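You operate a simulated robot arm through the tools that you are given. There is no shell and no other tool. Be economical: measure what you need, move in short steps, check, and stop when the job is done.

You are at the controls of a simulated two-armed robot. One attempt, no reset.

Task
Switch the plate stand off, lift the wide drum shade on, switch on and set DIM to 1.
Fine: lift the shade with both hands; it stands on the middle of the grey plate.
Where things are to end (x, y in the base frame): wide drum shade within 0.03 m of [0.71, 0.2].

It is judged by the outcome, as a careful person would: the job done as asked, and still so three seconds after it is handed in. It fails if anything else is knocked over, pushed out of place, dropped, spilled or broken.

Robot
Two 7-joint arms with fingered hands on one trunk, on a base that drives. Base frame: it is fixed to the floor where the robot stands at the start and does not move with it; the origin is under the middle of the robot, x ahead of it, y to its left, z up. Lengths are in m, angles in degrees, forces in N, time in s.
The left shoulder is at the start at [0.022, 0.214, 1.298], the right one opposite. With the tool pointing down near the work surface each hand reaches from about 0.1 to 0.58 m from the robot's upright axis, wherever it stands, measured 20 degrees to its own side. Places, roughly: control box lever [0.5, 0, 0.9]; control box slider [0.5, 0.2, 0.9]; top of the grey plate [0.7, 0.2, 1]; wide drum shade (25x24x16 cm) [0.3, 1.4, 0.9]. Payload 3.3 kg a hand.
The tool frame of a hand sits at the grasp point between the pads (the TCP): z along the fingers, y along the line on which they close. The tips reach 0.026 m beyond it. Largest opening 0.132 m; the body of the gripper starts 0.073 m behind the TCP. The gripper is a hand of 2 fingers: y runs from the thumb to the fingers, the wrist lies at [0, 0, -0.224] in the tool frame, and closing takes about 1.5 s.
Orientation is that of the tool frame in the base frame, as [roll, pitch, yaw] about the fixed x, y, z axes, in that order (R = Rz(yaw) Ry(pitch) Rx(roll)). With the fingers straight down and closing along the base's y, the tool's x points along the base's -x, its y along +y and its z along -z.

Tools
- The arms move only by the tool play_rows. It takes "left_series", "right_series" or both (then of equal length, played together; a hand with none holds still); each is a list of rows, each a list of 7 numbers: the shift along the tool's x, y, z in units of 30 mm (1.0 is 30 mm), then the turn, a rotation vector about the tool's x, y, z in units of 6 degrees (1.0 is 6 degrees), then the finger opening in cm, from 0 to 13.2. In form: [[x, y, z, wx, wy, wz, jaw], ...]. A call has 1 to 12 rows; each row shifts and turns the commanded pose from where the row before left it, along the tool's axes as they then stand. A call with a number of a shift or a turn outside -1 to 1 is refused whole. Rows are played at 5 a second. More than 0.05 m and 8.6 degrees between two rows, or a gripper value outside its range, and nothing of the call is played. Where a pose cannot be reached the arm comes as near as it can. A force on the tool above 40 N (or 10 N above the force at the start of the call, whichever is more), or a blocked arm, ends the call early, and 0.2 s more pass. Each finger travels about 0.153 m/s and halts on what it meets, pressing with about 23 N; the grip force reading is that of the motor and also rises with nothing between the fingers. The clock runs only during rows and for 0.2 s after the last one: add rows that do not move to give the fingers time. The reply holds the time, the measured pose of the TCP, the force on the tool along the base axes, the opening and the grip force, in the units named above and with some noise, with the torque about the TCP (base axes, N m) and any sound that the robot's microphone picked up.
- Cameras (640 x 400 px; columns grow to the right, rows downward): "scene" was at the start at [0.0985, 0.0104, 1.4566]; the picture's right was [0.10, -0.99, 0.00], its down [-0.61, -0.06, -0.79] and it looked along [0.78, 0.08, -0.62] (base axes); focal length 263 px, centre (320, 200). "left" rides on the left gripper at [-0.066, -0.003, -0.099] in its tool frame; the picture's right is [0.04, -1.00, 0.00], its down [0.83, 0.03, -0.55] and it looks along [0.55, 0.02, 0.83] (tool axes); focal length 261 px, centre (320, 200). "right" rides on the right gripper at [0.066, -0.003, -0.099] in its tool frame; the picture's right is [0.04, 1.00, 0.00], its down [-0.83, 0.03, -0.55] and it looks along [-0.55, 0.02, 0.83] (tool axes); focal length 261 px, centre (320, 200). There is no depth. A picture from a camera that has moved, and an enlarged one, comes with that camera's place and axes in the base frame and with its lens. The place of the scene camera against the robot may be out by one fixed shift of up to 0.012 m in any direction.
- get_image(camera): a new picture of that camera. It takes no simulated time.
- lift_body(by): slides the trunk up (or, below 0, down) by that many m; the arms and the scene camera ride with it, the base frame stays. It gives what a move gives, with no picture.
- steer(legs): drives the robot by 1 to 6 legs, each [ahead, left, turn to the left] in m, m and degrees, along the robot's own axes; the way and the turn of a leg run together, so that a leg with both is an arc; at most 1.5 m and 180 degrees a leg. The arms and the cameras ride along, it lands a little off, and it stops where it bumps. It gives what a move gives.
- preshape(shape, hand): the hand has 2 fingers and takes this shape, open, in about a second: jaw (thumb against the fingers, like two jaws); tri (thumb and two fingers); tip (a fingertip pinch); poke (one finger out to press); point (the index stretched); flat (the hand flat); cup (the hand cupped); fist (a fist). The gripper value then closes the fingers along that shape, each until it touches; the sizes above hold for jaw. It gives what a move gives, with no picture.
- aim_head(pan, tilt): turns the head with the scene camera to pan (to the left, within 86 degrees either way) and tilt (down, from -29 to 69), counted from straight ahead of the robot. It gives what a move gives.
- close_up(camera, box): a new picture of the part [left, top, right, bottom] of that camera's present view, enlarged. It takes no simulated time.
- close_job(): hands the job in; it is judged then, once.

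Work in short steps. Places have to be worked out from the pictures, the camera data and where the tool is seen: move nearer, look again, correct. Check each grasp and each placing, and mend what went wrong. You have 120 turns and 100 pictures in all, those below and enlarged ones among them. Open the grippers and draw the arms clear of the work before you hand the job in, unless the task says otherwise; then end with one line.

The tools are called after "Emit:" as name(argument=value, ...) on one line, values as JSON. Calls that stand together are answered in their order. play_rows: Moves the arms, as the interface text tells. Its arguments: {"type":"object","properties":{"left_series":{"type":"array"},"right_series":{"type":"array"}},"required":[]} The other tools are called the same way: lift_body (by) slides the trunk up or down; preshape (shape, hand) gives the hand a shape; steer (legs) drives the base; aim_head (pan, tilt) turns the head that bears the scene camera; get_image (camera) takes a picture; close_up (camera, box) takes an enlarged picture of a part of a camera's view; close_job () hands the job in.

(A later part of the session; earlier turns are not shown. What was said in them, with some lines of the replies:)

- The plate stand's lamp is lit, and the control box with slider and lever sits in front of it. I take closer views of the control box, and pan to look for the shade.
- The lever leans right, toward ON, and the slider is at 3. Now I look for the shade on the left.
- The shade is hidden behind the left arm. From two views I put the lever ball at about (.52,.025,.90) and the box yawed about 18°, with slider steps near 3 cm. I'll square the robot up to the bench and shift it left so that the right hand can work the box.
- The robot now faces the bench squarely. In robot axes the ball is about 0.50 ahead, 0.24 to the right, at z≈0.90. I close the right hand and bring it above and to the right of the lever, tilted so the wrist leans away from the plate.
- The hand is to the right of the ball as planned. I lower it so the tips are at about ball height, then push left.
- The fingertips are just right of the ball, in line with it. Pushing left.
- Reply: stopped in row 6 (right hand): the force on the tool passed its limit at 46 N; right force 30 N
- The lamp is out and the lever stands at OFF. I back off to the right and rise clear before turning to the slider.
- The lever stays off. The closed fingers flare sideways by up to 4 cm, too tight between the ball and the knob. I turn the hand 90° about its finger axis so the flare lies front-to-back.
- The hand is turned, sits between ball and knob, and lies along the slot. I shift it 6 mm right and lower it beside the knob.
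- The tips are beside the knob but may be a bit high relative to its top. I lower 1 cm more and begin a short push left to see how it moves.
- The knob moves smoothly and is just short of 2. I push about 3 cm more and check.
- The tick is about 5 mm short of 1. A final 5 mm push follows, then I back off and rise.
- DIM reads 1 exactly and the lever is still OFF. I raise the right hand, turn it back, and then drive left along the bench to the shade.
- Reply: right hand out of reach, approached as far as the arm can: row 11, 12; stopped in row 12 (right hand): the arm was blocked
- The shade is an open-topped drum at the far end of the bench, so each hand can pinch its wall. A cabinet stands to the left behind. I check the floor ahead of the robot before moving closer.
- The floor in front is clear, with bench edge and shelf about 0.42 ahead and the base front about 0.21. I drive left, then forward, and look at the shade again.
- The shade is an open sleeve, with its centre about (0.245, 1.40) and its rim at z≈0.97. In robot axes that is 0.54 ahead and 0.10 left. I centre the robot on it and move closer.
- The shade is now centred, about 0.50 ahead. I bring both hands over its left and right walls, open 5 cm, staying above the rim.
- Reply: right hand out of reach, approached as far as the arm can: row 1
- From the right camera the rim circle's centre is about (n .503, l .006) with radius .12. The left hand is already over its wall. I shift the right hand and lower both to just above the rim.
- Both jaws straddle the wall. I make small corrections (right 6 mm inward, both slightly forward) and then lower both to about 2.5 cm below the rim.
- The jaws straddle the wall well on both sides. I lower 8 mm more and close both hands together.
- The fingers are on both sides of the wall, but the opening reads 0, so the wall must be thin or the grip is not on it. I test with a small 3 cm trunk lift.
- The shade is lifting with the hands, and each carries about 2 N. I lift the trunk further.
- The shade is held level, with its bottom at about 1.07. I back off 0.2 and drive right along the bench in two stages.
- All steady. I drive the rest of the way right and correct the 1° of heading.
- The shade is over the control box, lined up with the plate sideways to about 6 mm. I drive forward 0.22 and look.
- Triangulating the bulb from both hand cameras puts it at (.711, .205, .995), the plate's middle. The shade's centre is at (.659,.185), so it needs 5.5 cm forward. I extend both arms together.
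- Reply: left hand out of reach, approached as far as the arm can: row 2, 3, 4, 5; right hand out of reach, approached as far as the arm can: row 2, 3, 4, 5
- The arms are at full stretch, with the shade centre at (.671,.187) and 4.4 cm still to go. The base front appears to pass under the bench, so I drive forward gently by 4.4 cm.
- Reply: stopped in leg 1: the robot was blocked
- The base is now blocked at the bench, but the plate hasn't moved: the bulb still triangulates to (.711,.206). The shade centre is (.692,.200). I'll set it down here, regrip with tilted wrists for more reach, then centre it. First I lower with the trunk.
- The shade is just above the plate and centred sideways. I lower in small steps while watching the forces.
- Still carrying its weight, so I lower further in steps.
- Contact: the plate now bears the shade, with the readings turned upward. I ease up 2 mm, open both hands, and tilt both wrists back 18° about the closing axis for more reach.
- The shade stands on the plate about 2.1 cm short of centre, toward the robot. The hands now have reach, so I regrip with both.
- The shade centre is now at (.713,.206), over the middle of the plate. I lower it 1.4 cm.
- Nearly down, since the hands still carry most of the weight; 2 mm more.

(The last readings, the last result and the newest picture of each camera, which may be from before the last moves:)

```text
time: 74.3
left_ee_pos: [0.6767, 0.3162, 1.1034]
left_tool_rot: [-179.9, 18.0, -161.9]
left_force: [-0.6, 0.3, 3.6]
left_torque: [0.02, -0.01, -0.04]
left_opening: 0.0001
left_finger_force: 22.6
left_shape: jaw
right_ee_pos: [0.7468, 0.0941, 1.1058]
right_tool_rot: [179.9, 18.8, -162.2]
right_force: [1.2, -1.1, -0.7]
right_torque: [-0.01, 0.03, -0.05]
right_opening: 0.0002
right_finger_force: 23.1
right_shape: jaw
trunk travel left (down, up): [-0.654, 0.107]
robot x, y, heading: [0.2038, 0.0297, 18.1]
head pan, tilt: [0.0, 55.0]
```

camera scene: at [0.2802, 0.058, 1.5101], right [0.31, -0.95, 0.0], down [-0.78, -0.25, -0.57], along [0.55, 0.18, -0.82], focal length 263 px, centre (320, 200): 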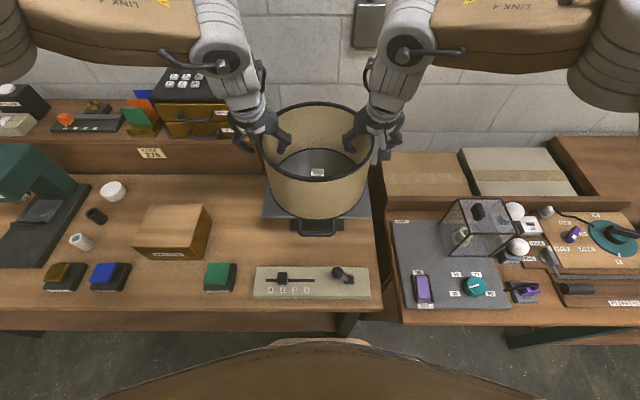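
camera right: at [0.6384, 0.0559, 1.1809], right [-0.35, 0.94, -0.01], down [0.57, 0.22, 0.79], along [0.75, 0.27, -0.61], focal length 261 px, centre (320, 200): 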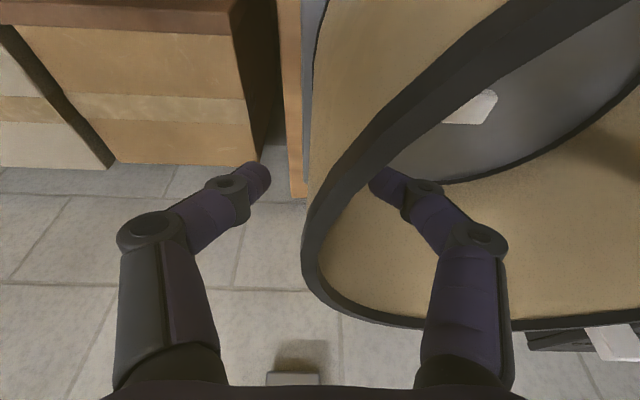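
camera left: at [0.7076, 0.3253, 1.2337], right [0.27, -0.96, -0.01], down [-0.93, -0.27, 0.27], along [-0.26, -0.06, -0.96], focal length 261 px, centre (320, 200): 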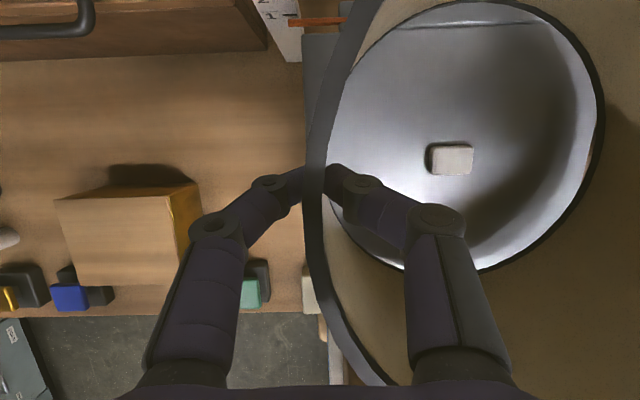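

The shade rests on the plate. I open both hands, then rise straight up with the trunk.

Emit:
play_rows(left_series=[[0, 0, 0, 0, 0, 0, 2], [0, 0, 0, 0, 0, 0, 4], [0, 0, 0, 0, 0, 0, 5], [0, 0, 0, 0, 0, 0, 5], [0, 0, 0, 0, 0, 0, 5]], right_series=[[0, 0, 0, 0, 0, 0, 2], [0, 0, 0, 0, 0, 0, 4], [0, 0, 0, 0, 0, 0, 5], [0, 0, 0, 0, 0, 0, 5], [0, 0, 0, 0, 0, 0, 5]])

Emit:
lift_body(by=0.1)

Emit:
get_image(camera="scene")

Emit:
get_image(camera="left")

```text
time: 75.5
left_ee_pos: [0.6755, 0.3171, 1.1029]
left_tool_rot: [-180.0, 18.0, -162.0]
left_force: [0.0, 0.2, -0.3]
left_torque: [0.0, 0.03, 0.0]
left_opening: 0.0494
left_finger_force: 0.1
left_shape: jaw
right_ee_pos: [0.7468, 0.0943, 1.1055]
right_tool_rot: [179.9, 18.7, -162.0]
right_force: [0.1, 0.7, 0.7]
right_torque: [-0.02, 0.01, 0.02]
right_opening: 0.0496
right_finger_force: 0.1
right_shape: jaw
trunk travel left (down, up): [-0.654, 0.107]
robot x, y, heading: [0.199, 0.0336, 17.9]
head pan, tilt: [0.0, 55.0]
```

```text
time: 76.8
left_ee_pos: [0.6767, 0.3166, 1.2029]
left_tool_rot: [180.0, 17.9, -161.9]
left_force: [0.0, 0.8, 0.2]
left_torque: [0.0, -0.02, 0.02]
left_opening: 0.0496
left_finger_force: 0.1
left_shape: jaw
right_ee_pos: [0.7479, 0.0927, 1.2051]
right_tool_rot: [180.0, 18.8, -162.0]
right_force: [0.2, -0.1, -0.2]
right_torque: [-0.03, 0.01, 0.01]
right_opening: 0.0496
right_finger_force: 0.0
right_shape: jaw
trunk travel left (down, up): [-0.754, 0.007]
robot x, y, heading: [0.2014, 0.0339, 17.9]
head pan, tilt: [0.0, 55.0]
```

```text
37 pictures are left
camera scene: at [0.28, 0.058, 1.6081], right [0.31, -0.95, 0.0], down [-0.78, -0.25, -0.57], along [0.55, 0.18, -0.82], focal length 263 px, centre (320, 200)
```

scene: 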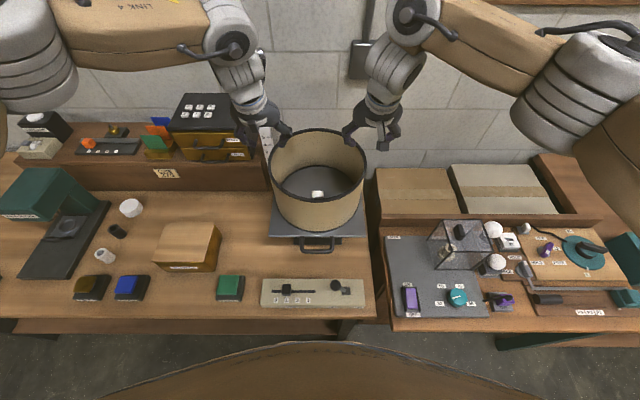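

```text
36 pictures are left
camera left: at [0.7076, 0.3251, 1.3172], right [0.27, -0.96, -0.01], down [-0.93, -0.27, 0.27], along [-0.26, -0.06, -0.96], focal length 261 px, centre (320, 200)
```

left: 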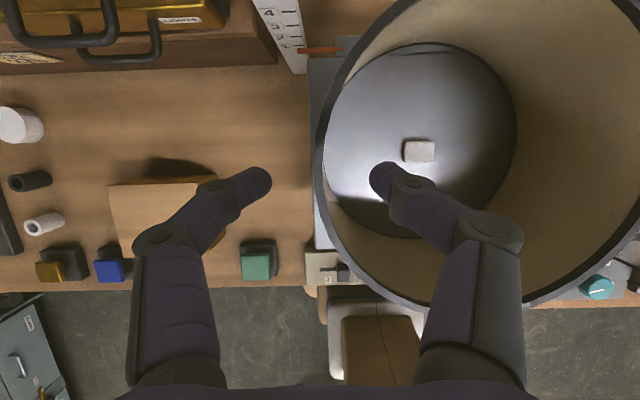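

The shade stands centred on the plate, clear of the hands. I raise the hands 3 cm more, back the robot off, and shift it left to the place I used for the lever before.

Emit:
play_rows(left_series=[[-0.31, 0, -0.95, 0, 0, 0, 5], [0, 0, 0, 0, 0, 0, 5]], right_series=[[-0.31, 0, -0.95, 0, 0, 0, 5], [0, 0, 0, 0, 0, 0, 5]])

Emit:
steer(legs=[[-0.2, 0, 0], [0, 0.13, 0]])

Emit:
get_image(camera="scene")

```text
time: 77.4
left_ee_pos: [0.676, 0.3169, 1.2332]
left_tool_rot: [-179.9, 17.9, -161.9]
left_force: [-0.1, 0.5, 0.6]
left_torque: [-0.01, 0.0, 0.0]
left_opening: 0.0495
left_finger_force: 0.1
left_shape: jaw
right_ee_pos: [0.748, 0.0938, 1.2366]
right_tool_rot: [180.0, 18.8, -162.0]
right_force: [0.3, 0.2, 0.5]
right_torque: [0.0, -0.03, -0.02]
right_opening: 0.0497
right_finger_force: 0.1
right_shape: jaw
trunk travel left (down, up): [-0.754, 0.007]
robot x, y, heading: [0.203, 0.0305, 18.2]
head pan, tilt: [0.0, 55.0]
```

```text
time: 79.9
left_ee_pos: [0.4464, 0.3795, 1.2323]
left_tool_rot: [-180.0, 17.8, -161.9]
left_force: [0.9, -0.8, -0.3]
left_torque: [0.01, -0.02, -0.01]
left_opening: 0.0496
left_finger_force: 0.3
left_shape: jaw
right_ee_pos: [0.5184, 0.1584, 1.2356]
right_tool_rot: [179.9, 18.8, -162.1]
right_force: [0.1, 1.0, 0.4]
right_torque: [-0.01, -0.03, 0.01]
right_opening: 0.0497
right_finger_force: 0.1
right_shape: jaw
trunk travel left (down, up): [-0.754, 0.007]
robot x, y, heading: [-0.0301, 0.0945, 18.2]
head pan, tilt: [0.0, 55.0]
```

```text
35 pictures are left
camera scene: at [0.0507, 0.1223, 1.6082], right [0.31, -0.95, 0.0], down [-0.78, -0.26, -0.57], along [0.54, 0.18, -0.82], focal length 263 px, centre (320, 200)
```

scene: 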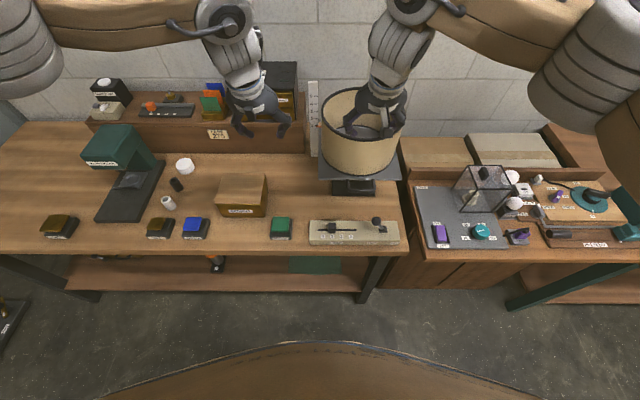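

I'm back at the same spot as before. I pull both hands back from the shade, move the left one further left, close the right hand, then lower the trunk to its original height.

Emit:
play_rows(left_series=[[0.95, 0.3, -0.31, 0, 0, 0, 5], [0.95, 0.5, -0.31, 0, 0, 0, 5], [0.95, 0.5, -0.31, 0, 0, 0, 5], [0.95, 0.5, -0.31, 0, 0, 0, 5], [0.95, 0.5, -0.31, 0, 0, 0, 5], [0, 0, 0, 0, 0, 0, 5]], right_series=[[0.95, 0, -0.31, 0, 0, 0, 5], [0.95, 0, -0.31, 0, 0, 0, 5], [0.95, 0, -0.31, 0, 0, 0, 4], [0, 0, 0, 0, 0, 0, 2], [0, 0, 0, 0, 0, 0, 0], [0, 0, 0, 0, 0, 0, 0]])

Emit:
lift_body(by=-0.175)

Emit:
get_image(camera="scene")

Emit:
get_image(camera="right")

```text
time: 81.3
left_ee_pos: [0.2823, 0.4006, 1.2308]
left_tool_rot: [-179.9, 18.0, -161.8]
left_force: [0.1, -1.0, 0.5]
left_torque: [0.01, -0.04, -0.02]
left_opening: 0.0496
left_finger_force: 0.1
left_shape: jaw
right_ee_pos: [0.432, 0.131, 1.234]
right_tool_rot: [-180.0, 18.8, -162.0]
right_force: [0.1, -0.1, 0.4]
right_torque: [0.02, 0.0, 0.0]
right_opening: 0.0
right_finger_force: 22.9
right_shape: jaw
trunk travel left (down, up): [-0.754, 0.007]
robot x, y, heading: [-0.0305, 0.0946, 17.9]
head pan, tilt: [0.0, 55.0]
```

```text
time: 83.3
left_ee_pos: [0.2814, 0.399, 1.0581]
left_tool_rot: [-179.9, 18.0, -161.9]
left_force: [-0.2, 0.3, 0.7]
left_torque: [-0.02, 0.01, 0.01]
left_opening: 0.0495
left_finger_force: 0.1
left_shape: jaw
right_ee_pos: [0.4333, 0.1297, 1.0605]
right_tool_rot: [179.9, 18.8, -162.0]
right_force: [-0.6, -0.2, 0.6]
right_torque: [0.02, -0.02, 0.01]
right_opening: 0.0
right_finger_force: 22.2
right_shape: jaw
trunk travel left (down, up): [-0.579, 0.182]
robot x, y, heading: [-0.0299, 0.0929, 18.3]
head pan, tilt: [0.0, 55.0]
```

```text
34 pictures are left
camera scene: at [0.0521, 0.1227, 1.4332], right [0.31, -0.95, 0.0], down [-0.78, -0.26, -0.57], along [0.54, 0.18, -0.82], focal length 263 px, centre (320, 200)
```

scene: 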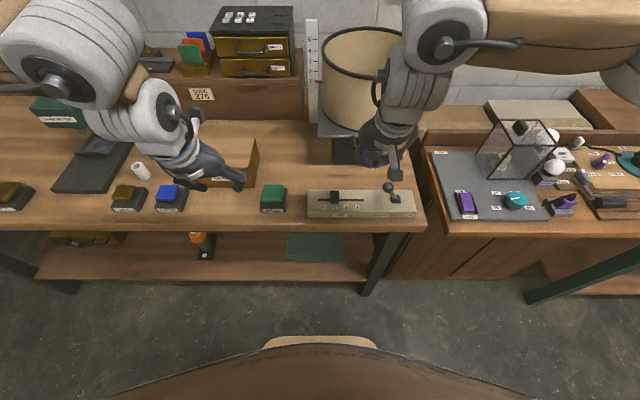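

```text
33 pictures are left
camera right: at [0.344, 0.0987, 1.1335], right [-0.35, 0.94, -0.01], down [0.57, 0.22, 0.79], along [0.75, 0.27, -0.61], focal length 261 px, centre (320, 200)
```

right: 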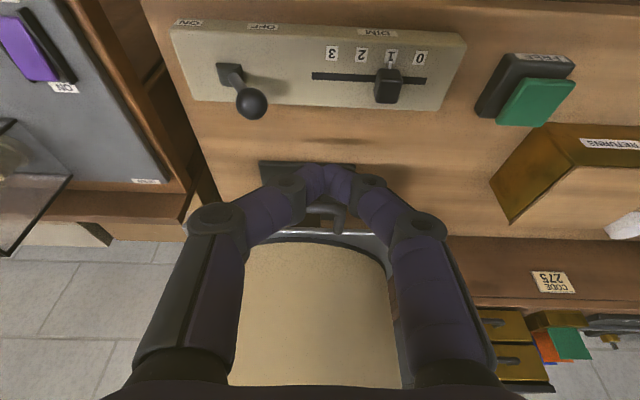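

The ball is confirmed at (.5035,.084) and the slider is still on 1. A straight move along the finger axis brings the closed tips down just left of the ball, and then I look.

Emit:
play_rows(right_series=[[0, 0.13, 0.88, 0, 0, 0, 0], [0, 0, 0.88, 0, 0, 0, 0], [0, 0, 0.88, 0, 0, 0, 0], [0, 0, 0.88, 0, 0, 0, 0], [0, 0, 0.88, 0, 0, 0, 0], [0, 0, 0.85, 0, 0, 0, 0], [0, 0, 0, 0, 0, 0, 0]])

Emit:
get_image(camera="right")

Emit:
close_up(camera="scene", box=[290, 100, 450, 240])

```text
time: 84.9
left_ee_pos: [0.2813, 0.4002, 1.0573]
left_tool_rot: [-179.9, 18.0, -161.9]
left_force: [-0.5, -0.1, 0.4]
left_torque: [0.02, -0.01, 0.01]
left_opening: 0.0496
left_finger_force: 0.0
left_shape: jaw
right_ee_pos: [0.4793, 0.1487, 0.9104]
right_tool_rot: [-179.9, 18.8, -161.9]
right_force: [0.3, 0.6, 0.3]
right_torque: [0.01, 0.01, -0.02]
right_opening: 0.0
right_finger_force: 22.7
right_shape: jaw
trunk travel left (down, up): [-0.579, 0.182]
robot x, y, heading: [-0.0294, 0.0941, 18.0]
head pan, tilt: [0.0, 55.0]
```

```text
32 pictures are left
camera right: at [0.3902, 0.1172, 0.9841], right [-0.35, 0.94, -0.01], down [0.57, 0.22, 0.79], along [0.75, 0.27, -0.61], focal length 261 px, centre (320, 200)
```

right: 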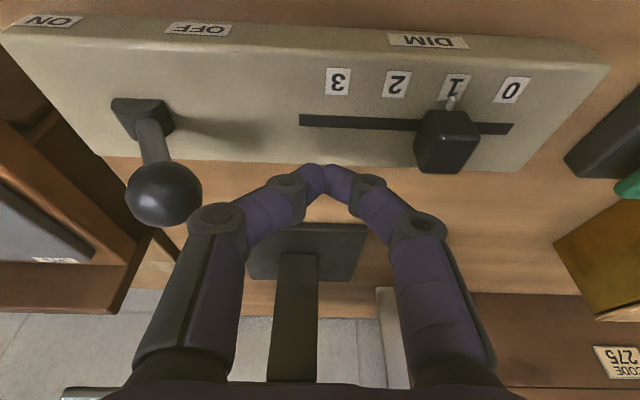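

```text
2.86 times, centred on (370, 170) of scene
camera zoom: at [0.0521, 0.1228, 1.4332], right [0.31, -0.95, 0.0], down [-0.78, -0.26, -0.57], along [0.55, 0.18, -0.82], focal length 751 px, centre (177, 286)
```

zoom: 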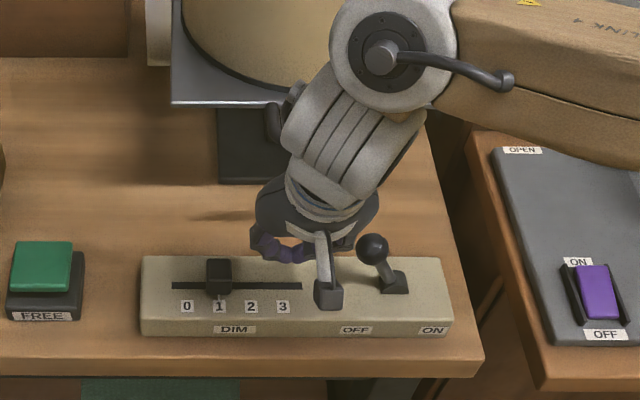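

The tips are left of the lever, well clear of the slider knob. I go 1 cm lower so the finger side meets the ball squarely, then push right toward ON.

Emit:
play_rows(right_series=[[0.11, 0, 0.32, 0, 0, 0, 0], [0, -0.5, 0, 0, 0, 0, 0], [0, -0.5, 0, 0, 0, 0, 0], [0, -0.5, 0, 0, 0, 0, 0], [0, -0.5, 0, 0, 0, 0, 0], [0, -0.5, 0, 0, 0, 0, 0], [0, -0.4, 0, 0, 0, 0, 0]])

Emit:
close_up(camera="scene", box=[290, 30, 450, 240])

```text
time: 85.8
left_ee_pos: [0.2804, 0.399, 1.0585]
left_tool_rot: [-179.8, 18.0, -161.9]
left_force: [0.2, -0.2, 0.6]
left_torque: [-0.02, 0.05, -0.02]
left_opening: 0.0496
left_finger_force: 0.1
left_shape: jaw
right_ee_pos: [0.4901, 0.1253, 0.9062]
right_tool_rot: [179.1, 19.4, -161.7]
right_force: [-7.4, 6.7, 17.2]
right_torque: [-0.87, -0.21, -0.32]
right_opening: 0.0
right_finger_force: 22.8
right_shape: jaw
trunk travel left (down, up): [-0.579, 0.182]
robot x, y, heading: [-0.0253, 0.0933, 18.1]
head pan, tilt: [0.0, 55.0]
stopped in row 4 (right hand): the force on the tool passed its limit at 47 N (the readings are from after the stop); the commanded pose is now the measured one
```

```text
1.90 times, centred on (370, 135) of scene
camera zoom: at [0.0515, 0.1228, 1.4332], right [0.31, -0.95, 0.0], down [-0.78, -0.26, -0.57], along [0.55, 0.18, -0.82], focal length 500 px, centre (225, 324)
```

zoom: 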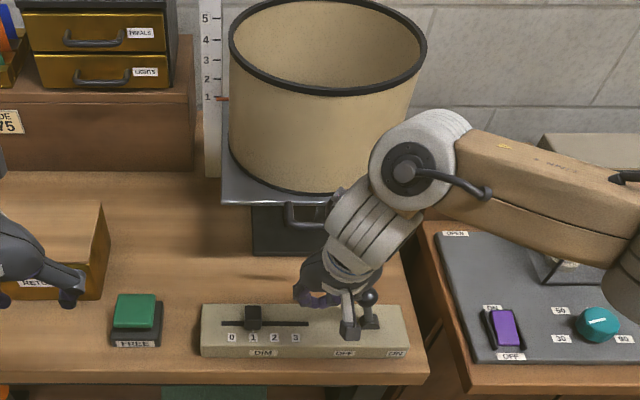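

The flared knuckle jammed on top of the ball, so the lever hasn't moved. I back off, rise, and turn the hand 90° as I did for the slider, so a flat finger side does the pushing.

Emit:
play_rows(right_series=[[0, 0.5, 0, 0, 0, 0, 0], [0, 0.6, 0, 0, 0, 0, 0], [-0.31, 0, -0.95, 0, 0, 0, 0], [-0.31, 0, -0.95, 0, 0, 0, 0], [-0.31, 0, -0.95, 0, 0, 0, 0], [0.5, 0, 0, 0, 0, 1, 0], [0, 0, 0, 0, 0, 1, 0], [0, 0, 0, 0, 0, 1, 0], [0, 0, 0, 0, 0, 1, 0], [0, 0, 0, 0, 0, 1, 0], [0, 0, 0, 0, 0, 1, 0], [0, 0, 0, 0, 0, 1, 0]])

Emit:
play_rows(right_series=[[0, 0, 0, 0, 0, 1, 0], [0, 0, 0, 0, 0, 1, 0], [0, 0, 0, 0, 0, 1, 0], [0, 0, 0, 0, 0, 1, 0], [0, 0, 0, 0, 0, 1, 0], [0, 0, 0, 0, 0, 1, 0], [0, 0, 0, 0, 0, 1, 0], [0, 0, 0, 0, 0, 1, 0], [0, 0, 0, 0, 0, 0, 0]])

Emit:
get_image(camera="right")

Emit:
close_up(camera="scene", box=[290, 100, 450, 240])

```text
time: 88.4
left_ee_pos: [0.2809, 0.3995, 1.0567]
left_tool_rot: [-180.0, 18.0, -161.7]
left_force: [0.3, -1.0, 0.2]
left_torque: [0.01, 0.02, 0.0]
left_opening: 0.0498
left_finger_force: 0.1
left_shape: jaw
right_ee_pos: [0.4661, 0.148, 0.9886]
right_tool_rot: [166.4, 13.7, 154.6]
right_force: [-0.2, 0.4, 0.0]
right_torque: [-0.01, -0.06, -0.01]
right_opening: 0.0
right_finger_force: 22.9
right_shape: jaw
trunk travel left (down, up): [-0.579, 0.182]
robot x, y, heading: [-0.024, 0.0961, 18.0]
head pan, tilt: [0.0, 55.0]
```

```text
time: 90.4
left_ee_pos: [0.2813, 0.3989, 1.0569]
left_tool_rot: [-179.9, 18.1, -161.7]
left_force: [0.9, -0.8, -0.5]
left_torque: [0.0, -0.02, 0.01]
left_opening: 0.0497
left_finger_force: 0.0
left_shape: jaw
right_ee_pos: [0.4646, 0.1474, 0.9894]
right_tool_rot: [160.8, -0.7, 108.5]
right_force: [-0.4, 0.9, -1.2]
right_torque: [-0.02, 0.03, -0.01]
right_opening: 0.0
right_finger_force: 22.1
right_shape: jaw
trunk travel left (down, up): [-0.579, 0.182]
robot x, y, heading: [-0.0281, 0.0949, 18.1]
head pan, tilt: [0.0, 55.0]
```

```text
29 pictures are left
camera right: at [0.4116, 0.1986, 1.0836], right [0.88, 0.33, 0.33], down [0.12, -0.84, 0.52], along [0.45, -0.42, -0.79], focal length 261 px, centre (320, 200)
```

right: 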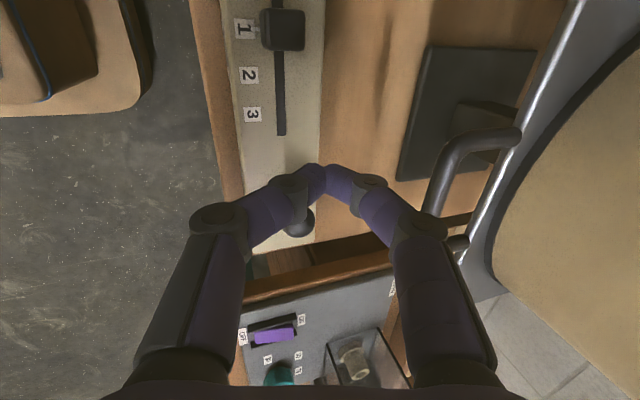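

```text
2.86 times, centred on (370, 170) of scene
camera zoom: at [0.0521, 0.123, 1.4331], right [0.31, -0.95, 0.0], down [-0.78, -0.26, -0.57], along [0.54, 0.18, -0.82], focal length 751 px, centre (177, 286)
```

zoom: 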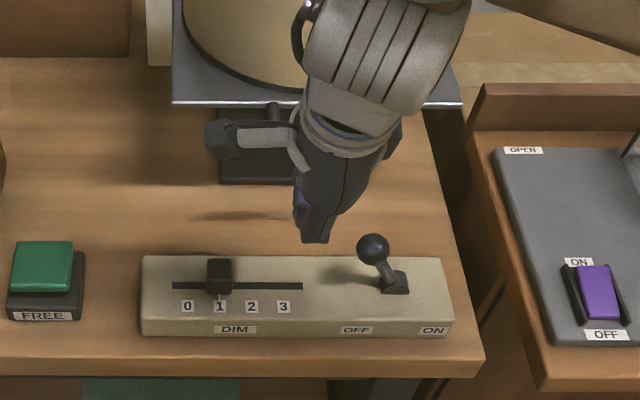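

The hand is turned and sits left of the ball, with the lever still at OFF. I lower to ball height and push right.

Emit:
play_rows(right_series=[[0, -0.22, 0.83, 0, 0, 0, 0], [0, -0.22, 0.83, 0, 0, 0, 0], [0, -0.22, 0.83, 0, 0, 0, 0], [0, 0, 0, 0, 0, 0, 0]])

Emit:
get_image(camera="right")

Emit:
close_up(camera="scene", box=[290, 100, 450, 240])

```text
time: 91.4
left_ee_pos: [0.2821, 0.4, 1.0574]
left_tool_rot: [-180.0, 18.0, -161.7]
left_force: [-0.5, -0.1, -0.4]
left_torque: [0.01, -0.01, -0.04]
left_opening: 0.0497
left_finger_force: 0.0
left_shape: jaw
right_ee_pos: [0.4696, 0.1522, 0.913]
right_tool_rot: [160.9, -0.7, 108.4]
right_force: [0.0, -0.7, 0.4]
right_torque: [-0.02, 0.02, 0.0]
right_opening: 0.0
right_finger_force: 23.4
right_shape: jaw
trunk travel left (down, up): [-0.579, 0.182]
robot x, y, heading: [-0.0261, 0.0986, 18.1]
head pan, tilt: [0.0, 55.0]
```

```text
27 pictures are left
camera right: at [0.4168, 0.2024, 1.0061], right [0.88, 0.33, 0.33], down [0.12, -0.84, 0.52], along [0.45, -0.42, -0.79], focal length 261 px, centre (320, 200)
```

right: 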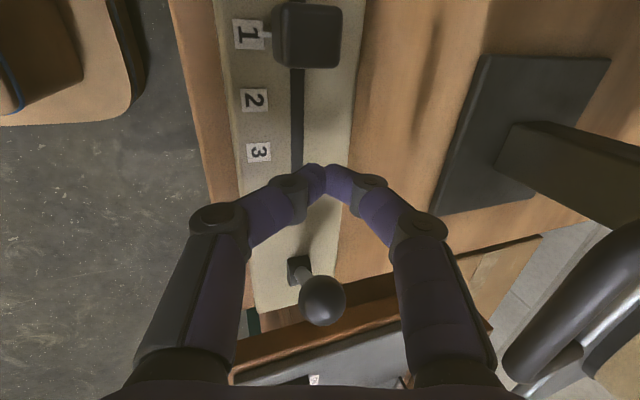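

```text
2.86 times, centred on (370, 170) of scene
camera zoom: at [0.0519, 0.1231, 1.4332], right [0.31, -0.95, 0.0], down [-0.78, -0.26, -0.57], along [0.54, 0.18, -0.82], focal length 751 px, centre (177, 286)
```

zoom: 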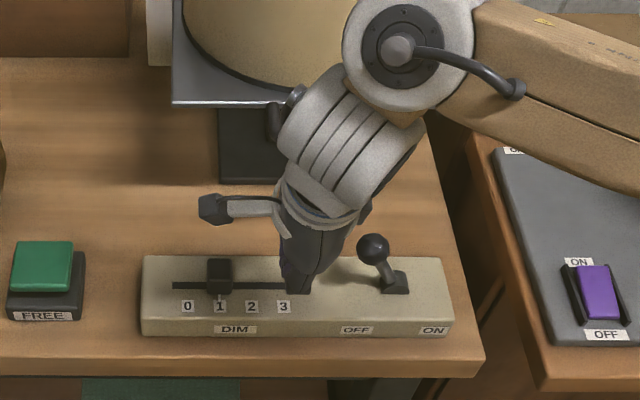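

Aligned cleanly with the ball. Pushing right about 10 cm.

Emit:
play_rows(right_series=[[-0.5, 0, 0, 0, 0, 0, 0], [-0.5, 0, 0, 0, 0, 0, 0], [-0.5, 0, 0, 0, 0, 0, 0], [-0.5, 0, 0, 0, 0, 0, 0], [-0.5, 0, 0, 0, 0, 0, 0], [-0.5, 0, 0, 0, 0, 0, 0], [-0.5, 0, 0, 0, 0, 0, 0], [0, 0, 0, 0, 0, 0, 0]])

Emit:
get_image(camera="scene")

```text
time: 93.2
left_ee_pos: [0.2818, 0.4006, 1.0569]
left_tool_rot: [-179.8, 18.1, -161.8]
left_force: [0.0, 0.6, 0.3]
left_torque: [0.01, 0.0, 0.01]
left_opening: 0.0497
left_finger_force: 0.0
left_shape: jaw
right_ee_pos: [0.5027, 0.0509, 0.9101]
right_tool_rot: [160.7, -0.6, 108.4]
right_force: [-0.2, 0.6, -0.1]
right_torque: [0.02, -0.01, 0.01]
right_opening: 0.0
right_finger_force: 23.0
right_shape: jaw
trunk travel left (down, up): [-0.579, 0.182]
robot x, y, heading: [-0.0302, 0.0911, 18.2]
head pan, tilt: [0.0, 55.0]
```

```text
25 pictures are left
camera scene: at [0.052, 0.1233, 1.4331], right [0.31, -0.95, 0.0], down [-0.78, -0.26, -0.57], along [0.54, 0.18, -0.82], focal length 263 px, centre (320, 200)
```

scene: 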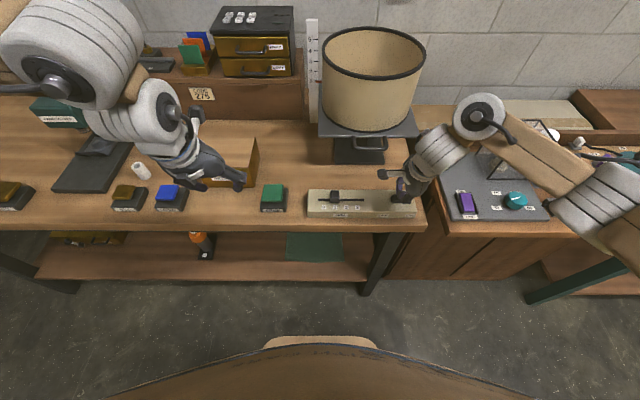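

The push went through with little force. I check the lever and the glass case near the forearm.

Emit:
close_up(camera="scene", box=[300, 20, 460, 230])

Emit:
get_image(camera="right")

```text
1.90 times, centred on (380, 125) of scene
camera zoom: at [0.052, 0.1233, 1.4331], right [0.31, -0.95, 0.0], down [-0.78, -0.26, -0.57], along [0.54, 0.18, -0.82], focal length 500 px, centre (206, 343)
```

zoom: 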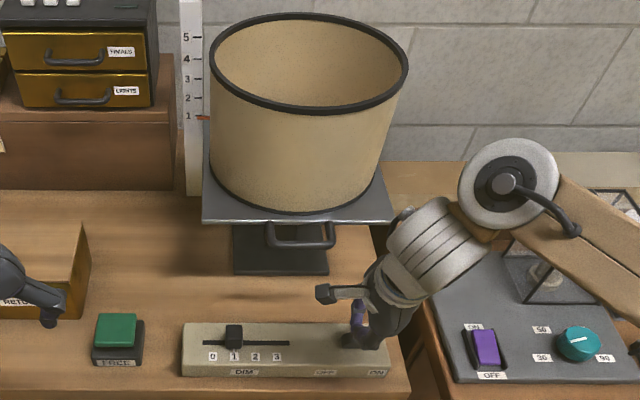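

```text
23 pictures are left
camera right: at [0.4488, 0.1016, 1.004], right [0.88, 0.33, 0.33], down [0.12, -0.84, 0.53], along [0.45, -0.42, -0.79], focal length 261 px, centre (320, 200)
```

right: 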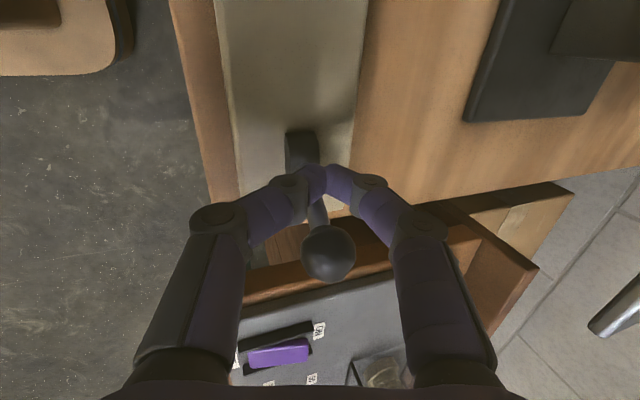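

The lever now leans right, to ON. I back off left and rise, returning the hand clear of the work.

Emit:
play_rows(right_series=[[0.5, 0, 0, 0, 0, 0, 0], [0.3, 0, 0, 0, 0, 0, 0], [0, 0.31, -0.95, 0, 0, 0, 0], [0, 0.31, -0.95, 0, 0, 0, 0], [0, 0.31, -0.95, 0, 0, 0, 0], [0, 0.31, -0.95, 0, 0, 0, 0], [0, 0.31, -0.95, 0, 0, 0, 0], [0, -0.5, -0.7, 0, 0, 0, 0], [0, -0.8, 0, 0, 0, 0, 0], [0, -0.8, 0, 0, 0, 0, 0], [0, 0, 0, 0, 0, 0, 0]])

Emit:
lift_body(by=0.17)

Emit:
get_image(camera="scene")

Emit:
close_up(camera="scene", box=[290, 60, 450, 260])

```text
time: 95.6
left_ee_pos: [0.2816, 0.3995, 1.0561]
left_tool_rot: [-180.0, 18.0, -161.8]
left_force: [-0.3, 0.8, -0.5]
left_torque: [0.0, -0.03, 0.0]
left_opening: 0.0495
left_finger_force: 0.0
left_shape: jaw
right_ee_pos: [0.4375, 0.0493, 1.0601]
right_tool_rot: [160.9, -0.7, 108.5]
right_force: [-0.1, 0.2, 0.5]
right_torque: [-0.01, 0.02, 0.0]
right_opening: 0.0
right_finger_force: 22.5
right_shape: jaw
right hand out of reach, approached as far as the arm can: row 10
trunk travel left (down, up): [-0.579, 0.182]
robot x, y, heading: [-0.0282, 0.0935, 17.9]
head pan, tilt: [0.0, 55.0]
```

```text
time: 97.5
left_ee_pos: [0.2804, 0.3995, 1.2258]
left_tool_rot: [-180.0, 18.0, -161.7]
left_force: [-0.2, -0.7, -0.9]
left_torque: [-0.03, 0.01, -0.01]
left_opening: 0.0496
left_finger_force: 0.0
left_shape: jaw
right_ee_pos: [0.4378, 0.0497, 1.2288]
right_tool_rot: [160.8, -0.7, 108.5]
right_force: [0.6, -0.1, -0.4]
right_torque: [0.01, -0.02, 0.01]
right_opening: 0.0
right_finger_force: 23.3
right_shape: jaw
trunk travel left (down, up): [-0.749, 0.012]
robot x, y, heading: [-0.0313, 0.0976, 18.3]
head pan, tilt: [0.0, 55.0]
```

```text
22 pictures are left
camera scene: at [0.05, 0.1223, 1.6031], right [0.31, -0.95, 0.0], down [-0.78, -0.26, -0.57], along [0.54, 0.18, -0.82], focal length 263 px, centre (320, 200)
```

scene: 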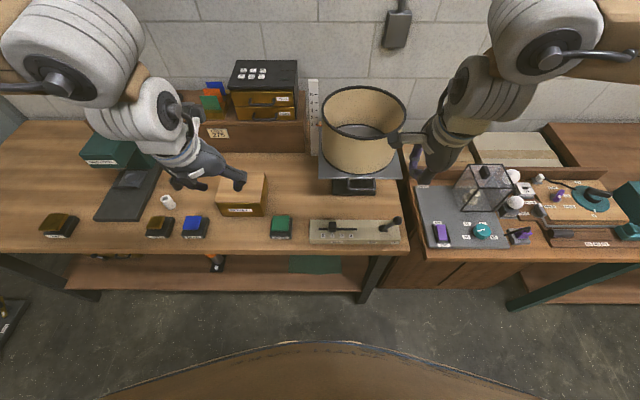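

```text
2.00 times, centred on (370, 160) of scene
camera zoom: at [0.05, 0.1223, 1.6031], right [0.31, -0.95, 0.0], down [-0.78, -0.26, -0.57], along [0.54, 0.18, -0.82], focal length 526 px, centre (220, 280)
```

zoom: 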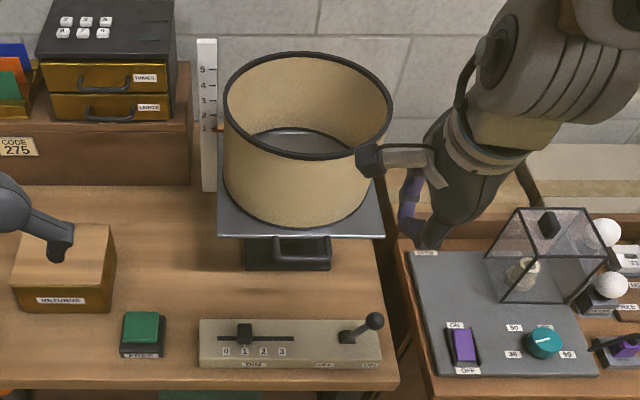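

The lever leans to ON, the same as at the start, and DIM is on 1. To confirm the bulb is lit I need to look down into the shade, so I drive forward a little with the hands at z≈1.2, above the rim.

Emit:
steer(legs=[[0.15, 0, 0]])

Emit:
close_up(camera="scene", box=[280, 80, 460, 300])

```text
time: 98.9
left_ee_pos: [0.4275, 0.4453, 1.2271]
left_tool_rot: [-179.8, 17.9, -162.2]
left_force: [0.2, 0.1, -1.0]
left_torque: [-0.01, 0.01, -0.02]
left_opening: 0.0491
left_finger_force: 0.1
left_shape: jaw
right_ee_pos: [0.5818, 0.0934, 1.2306]
right_tool_rot: [160.8, -0.6, 108.3]
right_force: [0.8, -0.4, 0.9]
right_torque: [-0.04, 0.01, -0.03]
right_opening: 0.0
right_finger_force: 22.9
right_shape: jaw
trunk travel left (down, up): [-0.749, 0.012]
robot x, y, heading: [0.1152, 0.145, 18.3]
head pan, tilt: [0.0, 55.0]
```

```text
1.82 times, centred on (370, 190) of scene
camera zoom: at [0.1952, 0.1692, 1.6032], right [0.31, -0.95, 0.0], down [-0.78, -0.25, -0.57], along [0.55, 0.18, -0.82], focal length 478 px, centre (229, 218)
```

zoom: 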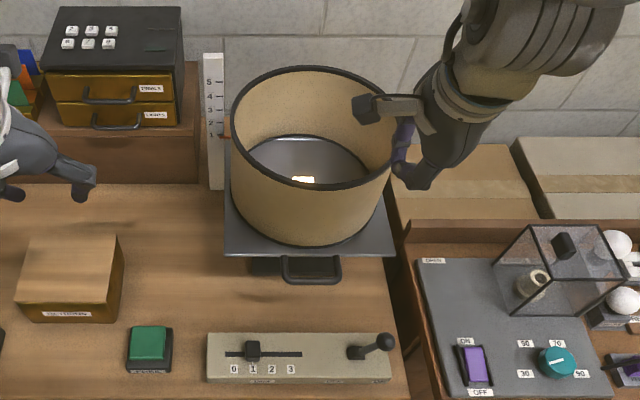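

The bulb glows inside the shade, with the lever at ON and DIM at 1. I back away and open the hands.

Emit:
steer(legs=[[-0.25, 0, 0]])

Emit:
play_rows(left_series=[[0, 0, 0, 0, 0, 0, 8], [0, 0, 0, 0, 0, 0, 11], [0, 0, 0, 0, 0, 0, 13], [0, 0, 0, 0, 0, 0, 13]], right_series=[[0, 0, 0, 0, 0, 0, 4], [0, 0, 0, 0, 0, 0, 8], [0, 0, 0, 0, 0, 0, 12], [0, 0, 0, 0, 0, 0, 13]])

Emit:
get_image(camera="scene")

Emit:
close_up(camera="scene", box=[290, 20, 450, 220])

```text
time: 100.7
left_ee_pos: [0.1935, 0.37, 1.2268]
left_tool_rot: [-179.9, 18.0, -162.1]
left_force: [0.1, -0.7, 0.0]
left_torque: [-0.01, -0.01, -0.01]
left_opening: 0.0497
left_finger_force: 0.1
left_shape: jaw
right_ee_pos: [0.3493, 0.0194, 1.2299]
right_tool_rot: [160.8, -0.6, 108.2]
right_force: [0.1, -0.4, -0.7]
right_torque: [-0.04, -0.02, 0.02]
right_opening: 0.0002
right_finger_force: 23.0
right_shape: jaw
trunk travel left (down, up): [-0.749, 0.012]
robot x, y, heading: [-0.1227, 0.0671, 17.6]
head pan, tilt: [0.0, 55.0]
```

```text
time: 101.7
left_ee_pos: [0.193, 0.3709, 1.2271]
left_tool_rot: [-179.8, 18.0, -162.1]
left_force: [0.6, -0.3, 0.1]
left_torque: [0.02, 0.01, -0.02]
left_opening: 0.1301
left_finger_force: 0.1
left_shape: jaw
right_ee_pos: [0.3497, 0.0192, 1.2293]
right_tool_rot: [160.8, -0.6, 108.1]
right_force: [-0.7, 0.2, 0.2]
right_torque: [0.01, 0.0, 0.0]
right_opening: 0.13
right_finger_force: 0.0
right_shape: jaw
trunk travel left (down, up): [-0.749, 0.012]
robot x, y, heading: [-0.1161, 0.0652, 17.9]
head pan, tilt: [0.0, 55.0]
```

```text
19 pictures are left
camera scene: at [-0.0388, 0.0936, 1.6032], right [0.31, -0.95, 0.0], down [-0.78, -0.25, -0.57], along [0.55, 0.18, -0.82], focal length 263 px, centre (320, 200)
```

scene: 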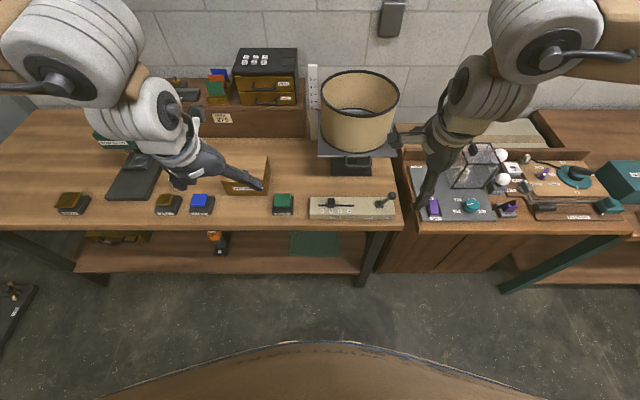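

```text
2.00 times, centred on (370, 120) of scene
camera zoom: at [-0.0388, 0.0936, 1.6032], right [0.31, -0.95, 0.0], down [-0.78, -0.25, -0.57], along [0.55, 0.18, -0.82], focal length 526 px, centre (220, 360)
```

zoom: 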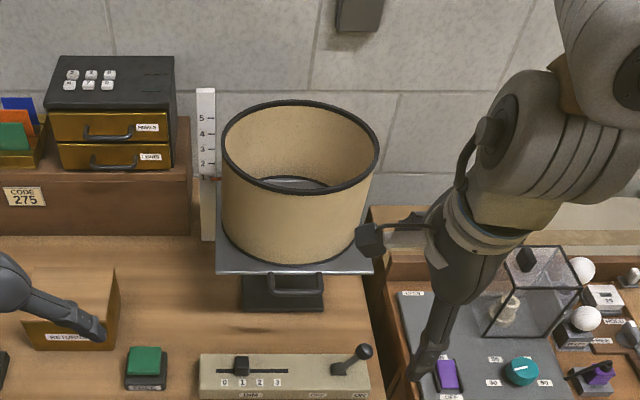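

Everything stands as asked: the shade is centred on the plate, the lever is ON, DIM is at 1, and the hands are open and clear. I hand the job in.

Emit:
close_job()

```text
The job is handed in.
```

The plate stand was switched off, the drum shade was lifted on with both hands and stands centred on the grey plate at about (0.71, 0.20), and the lamp is back on with DIM at 1.
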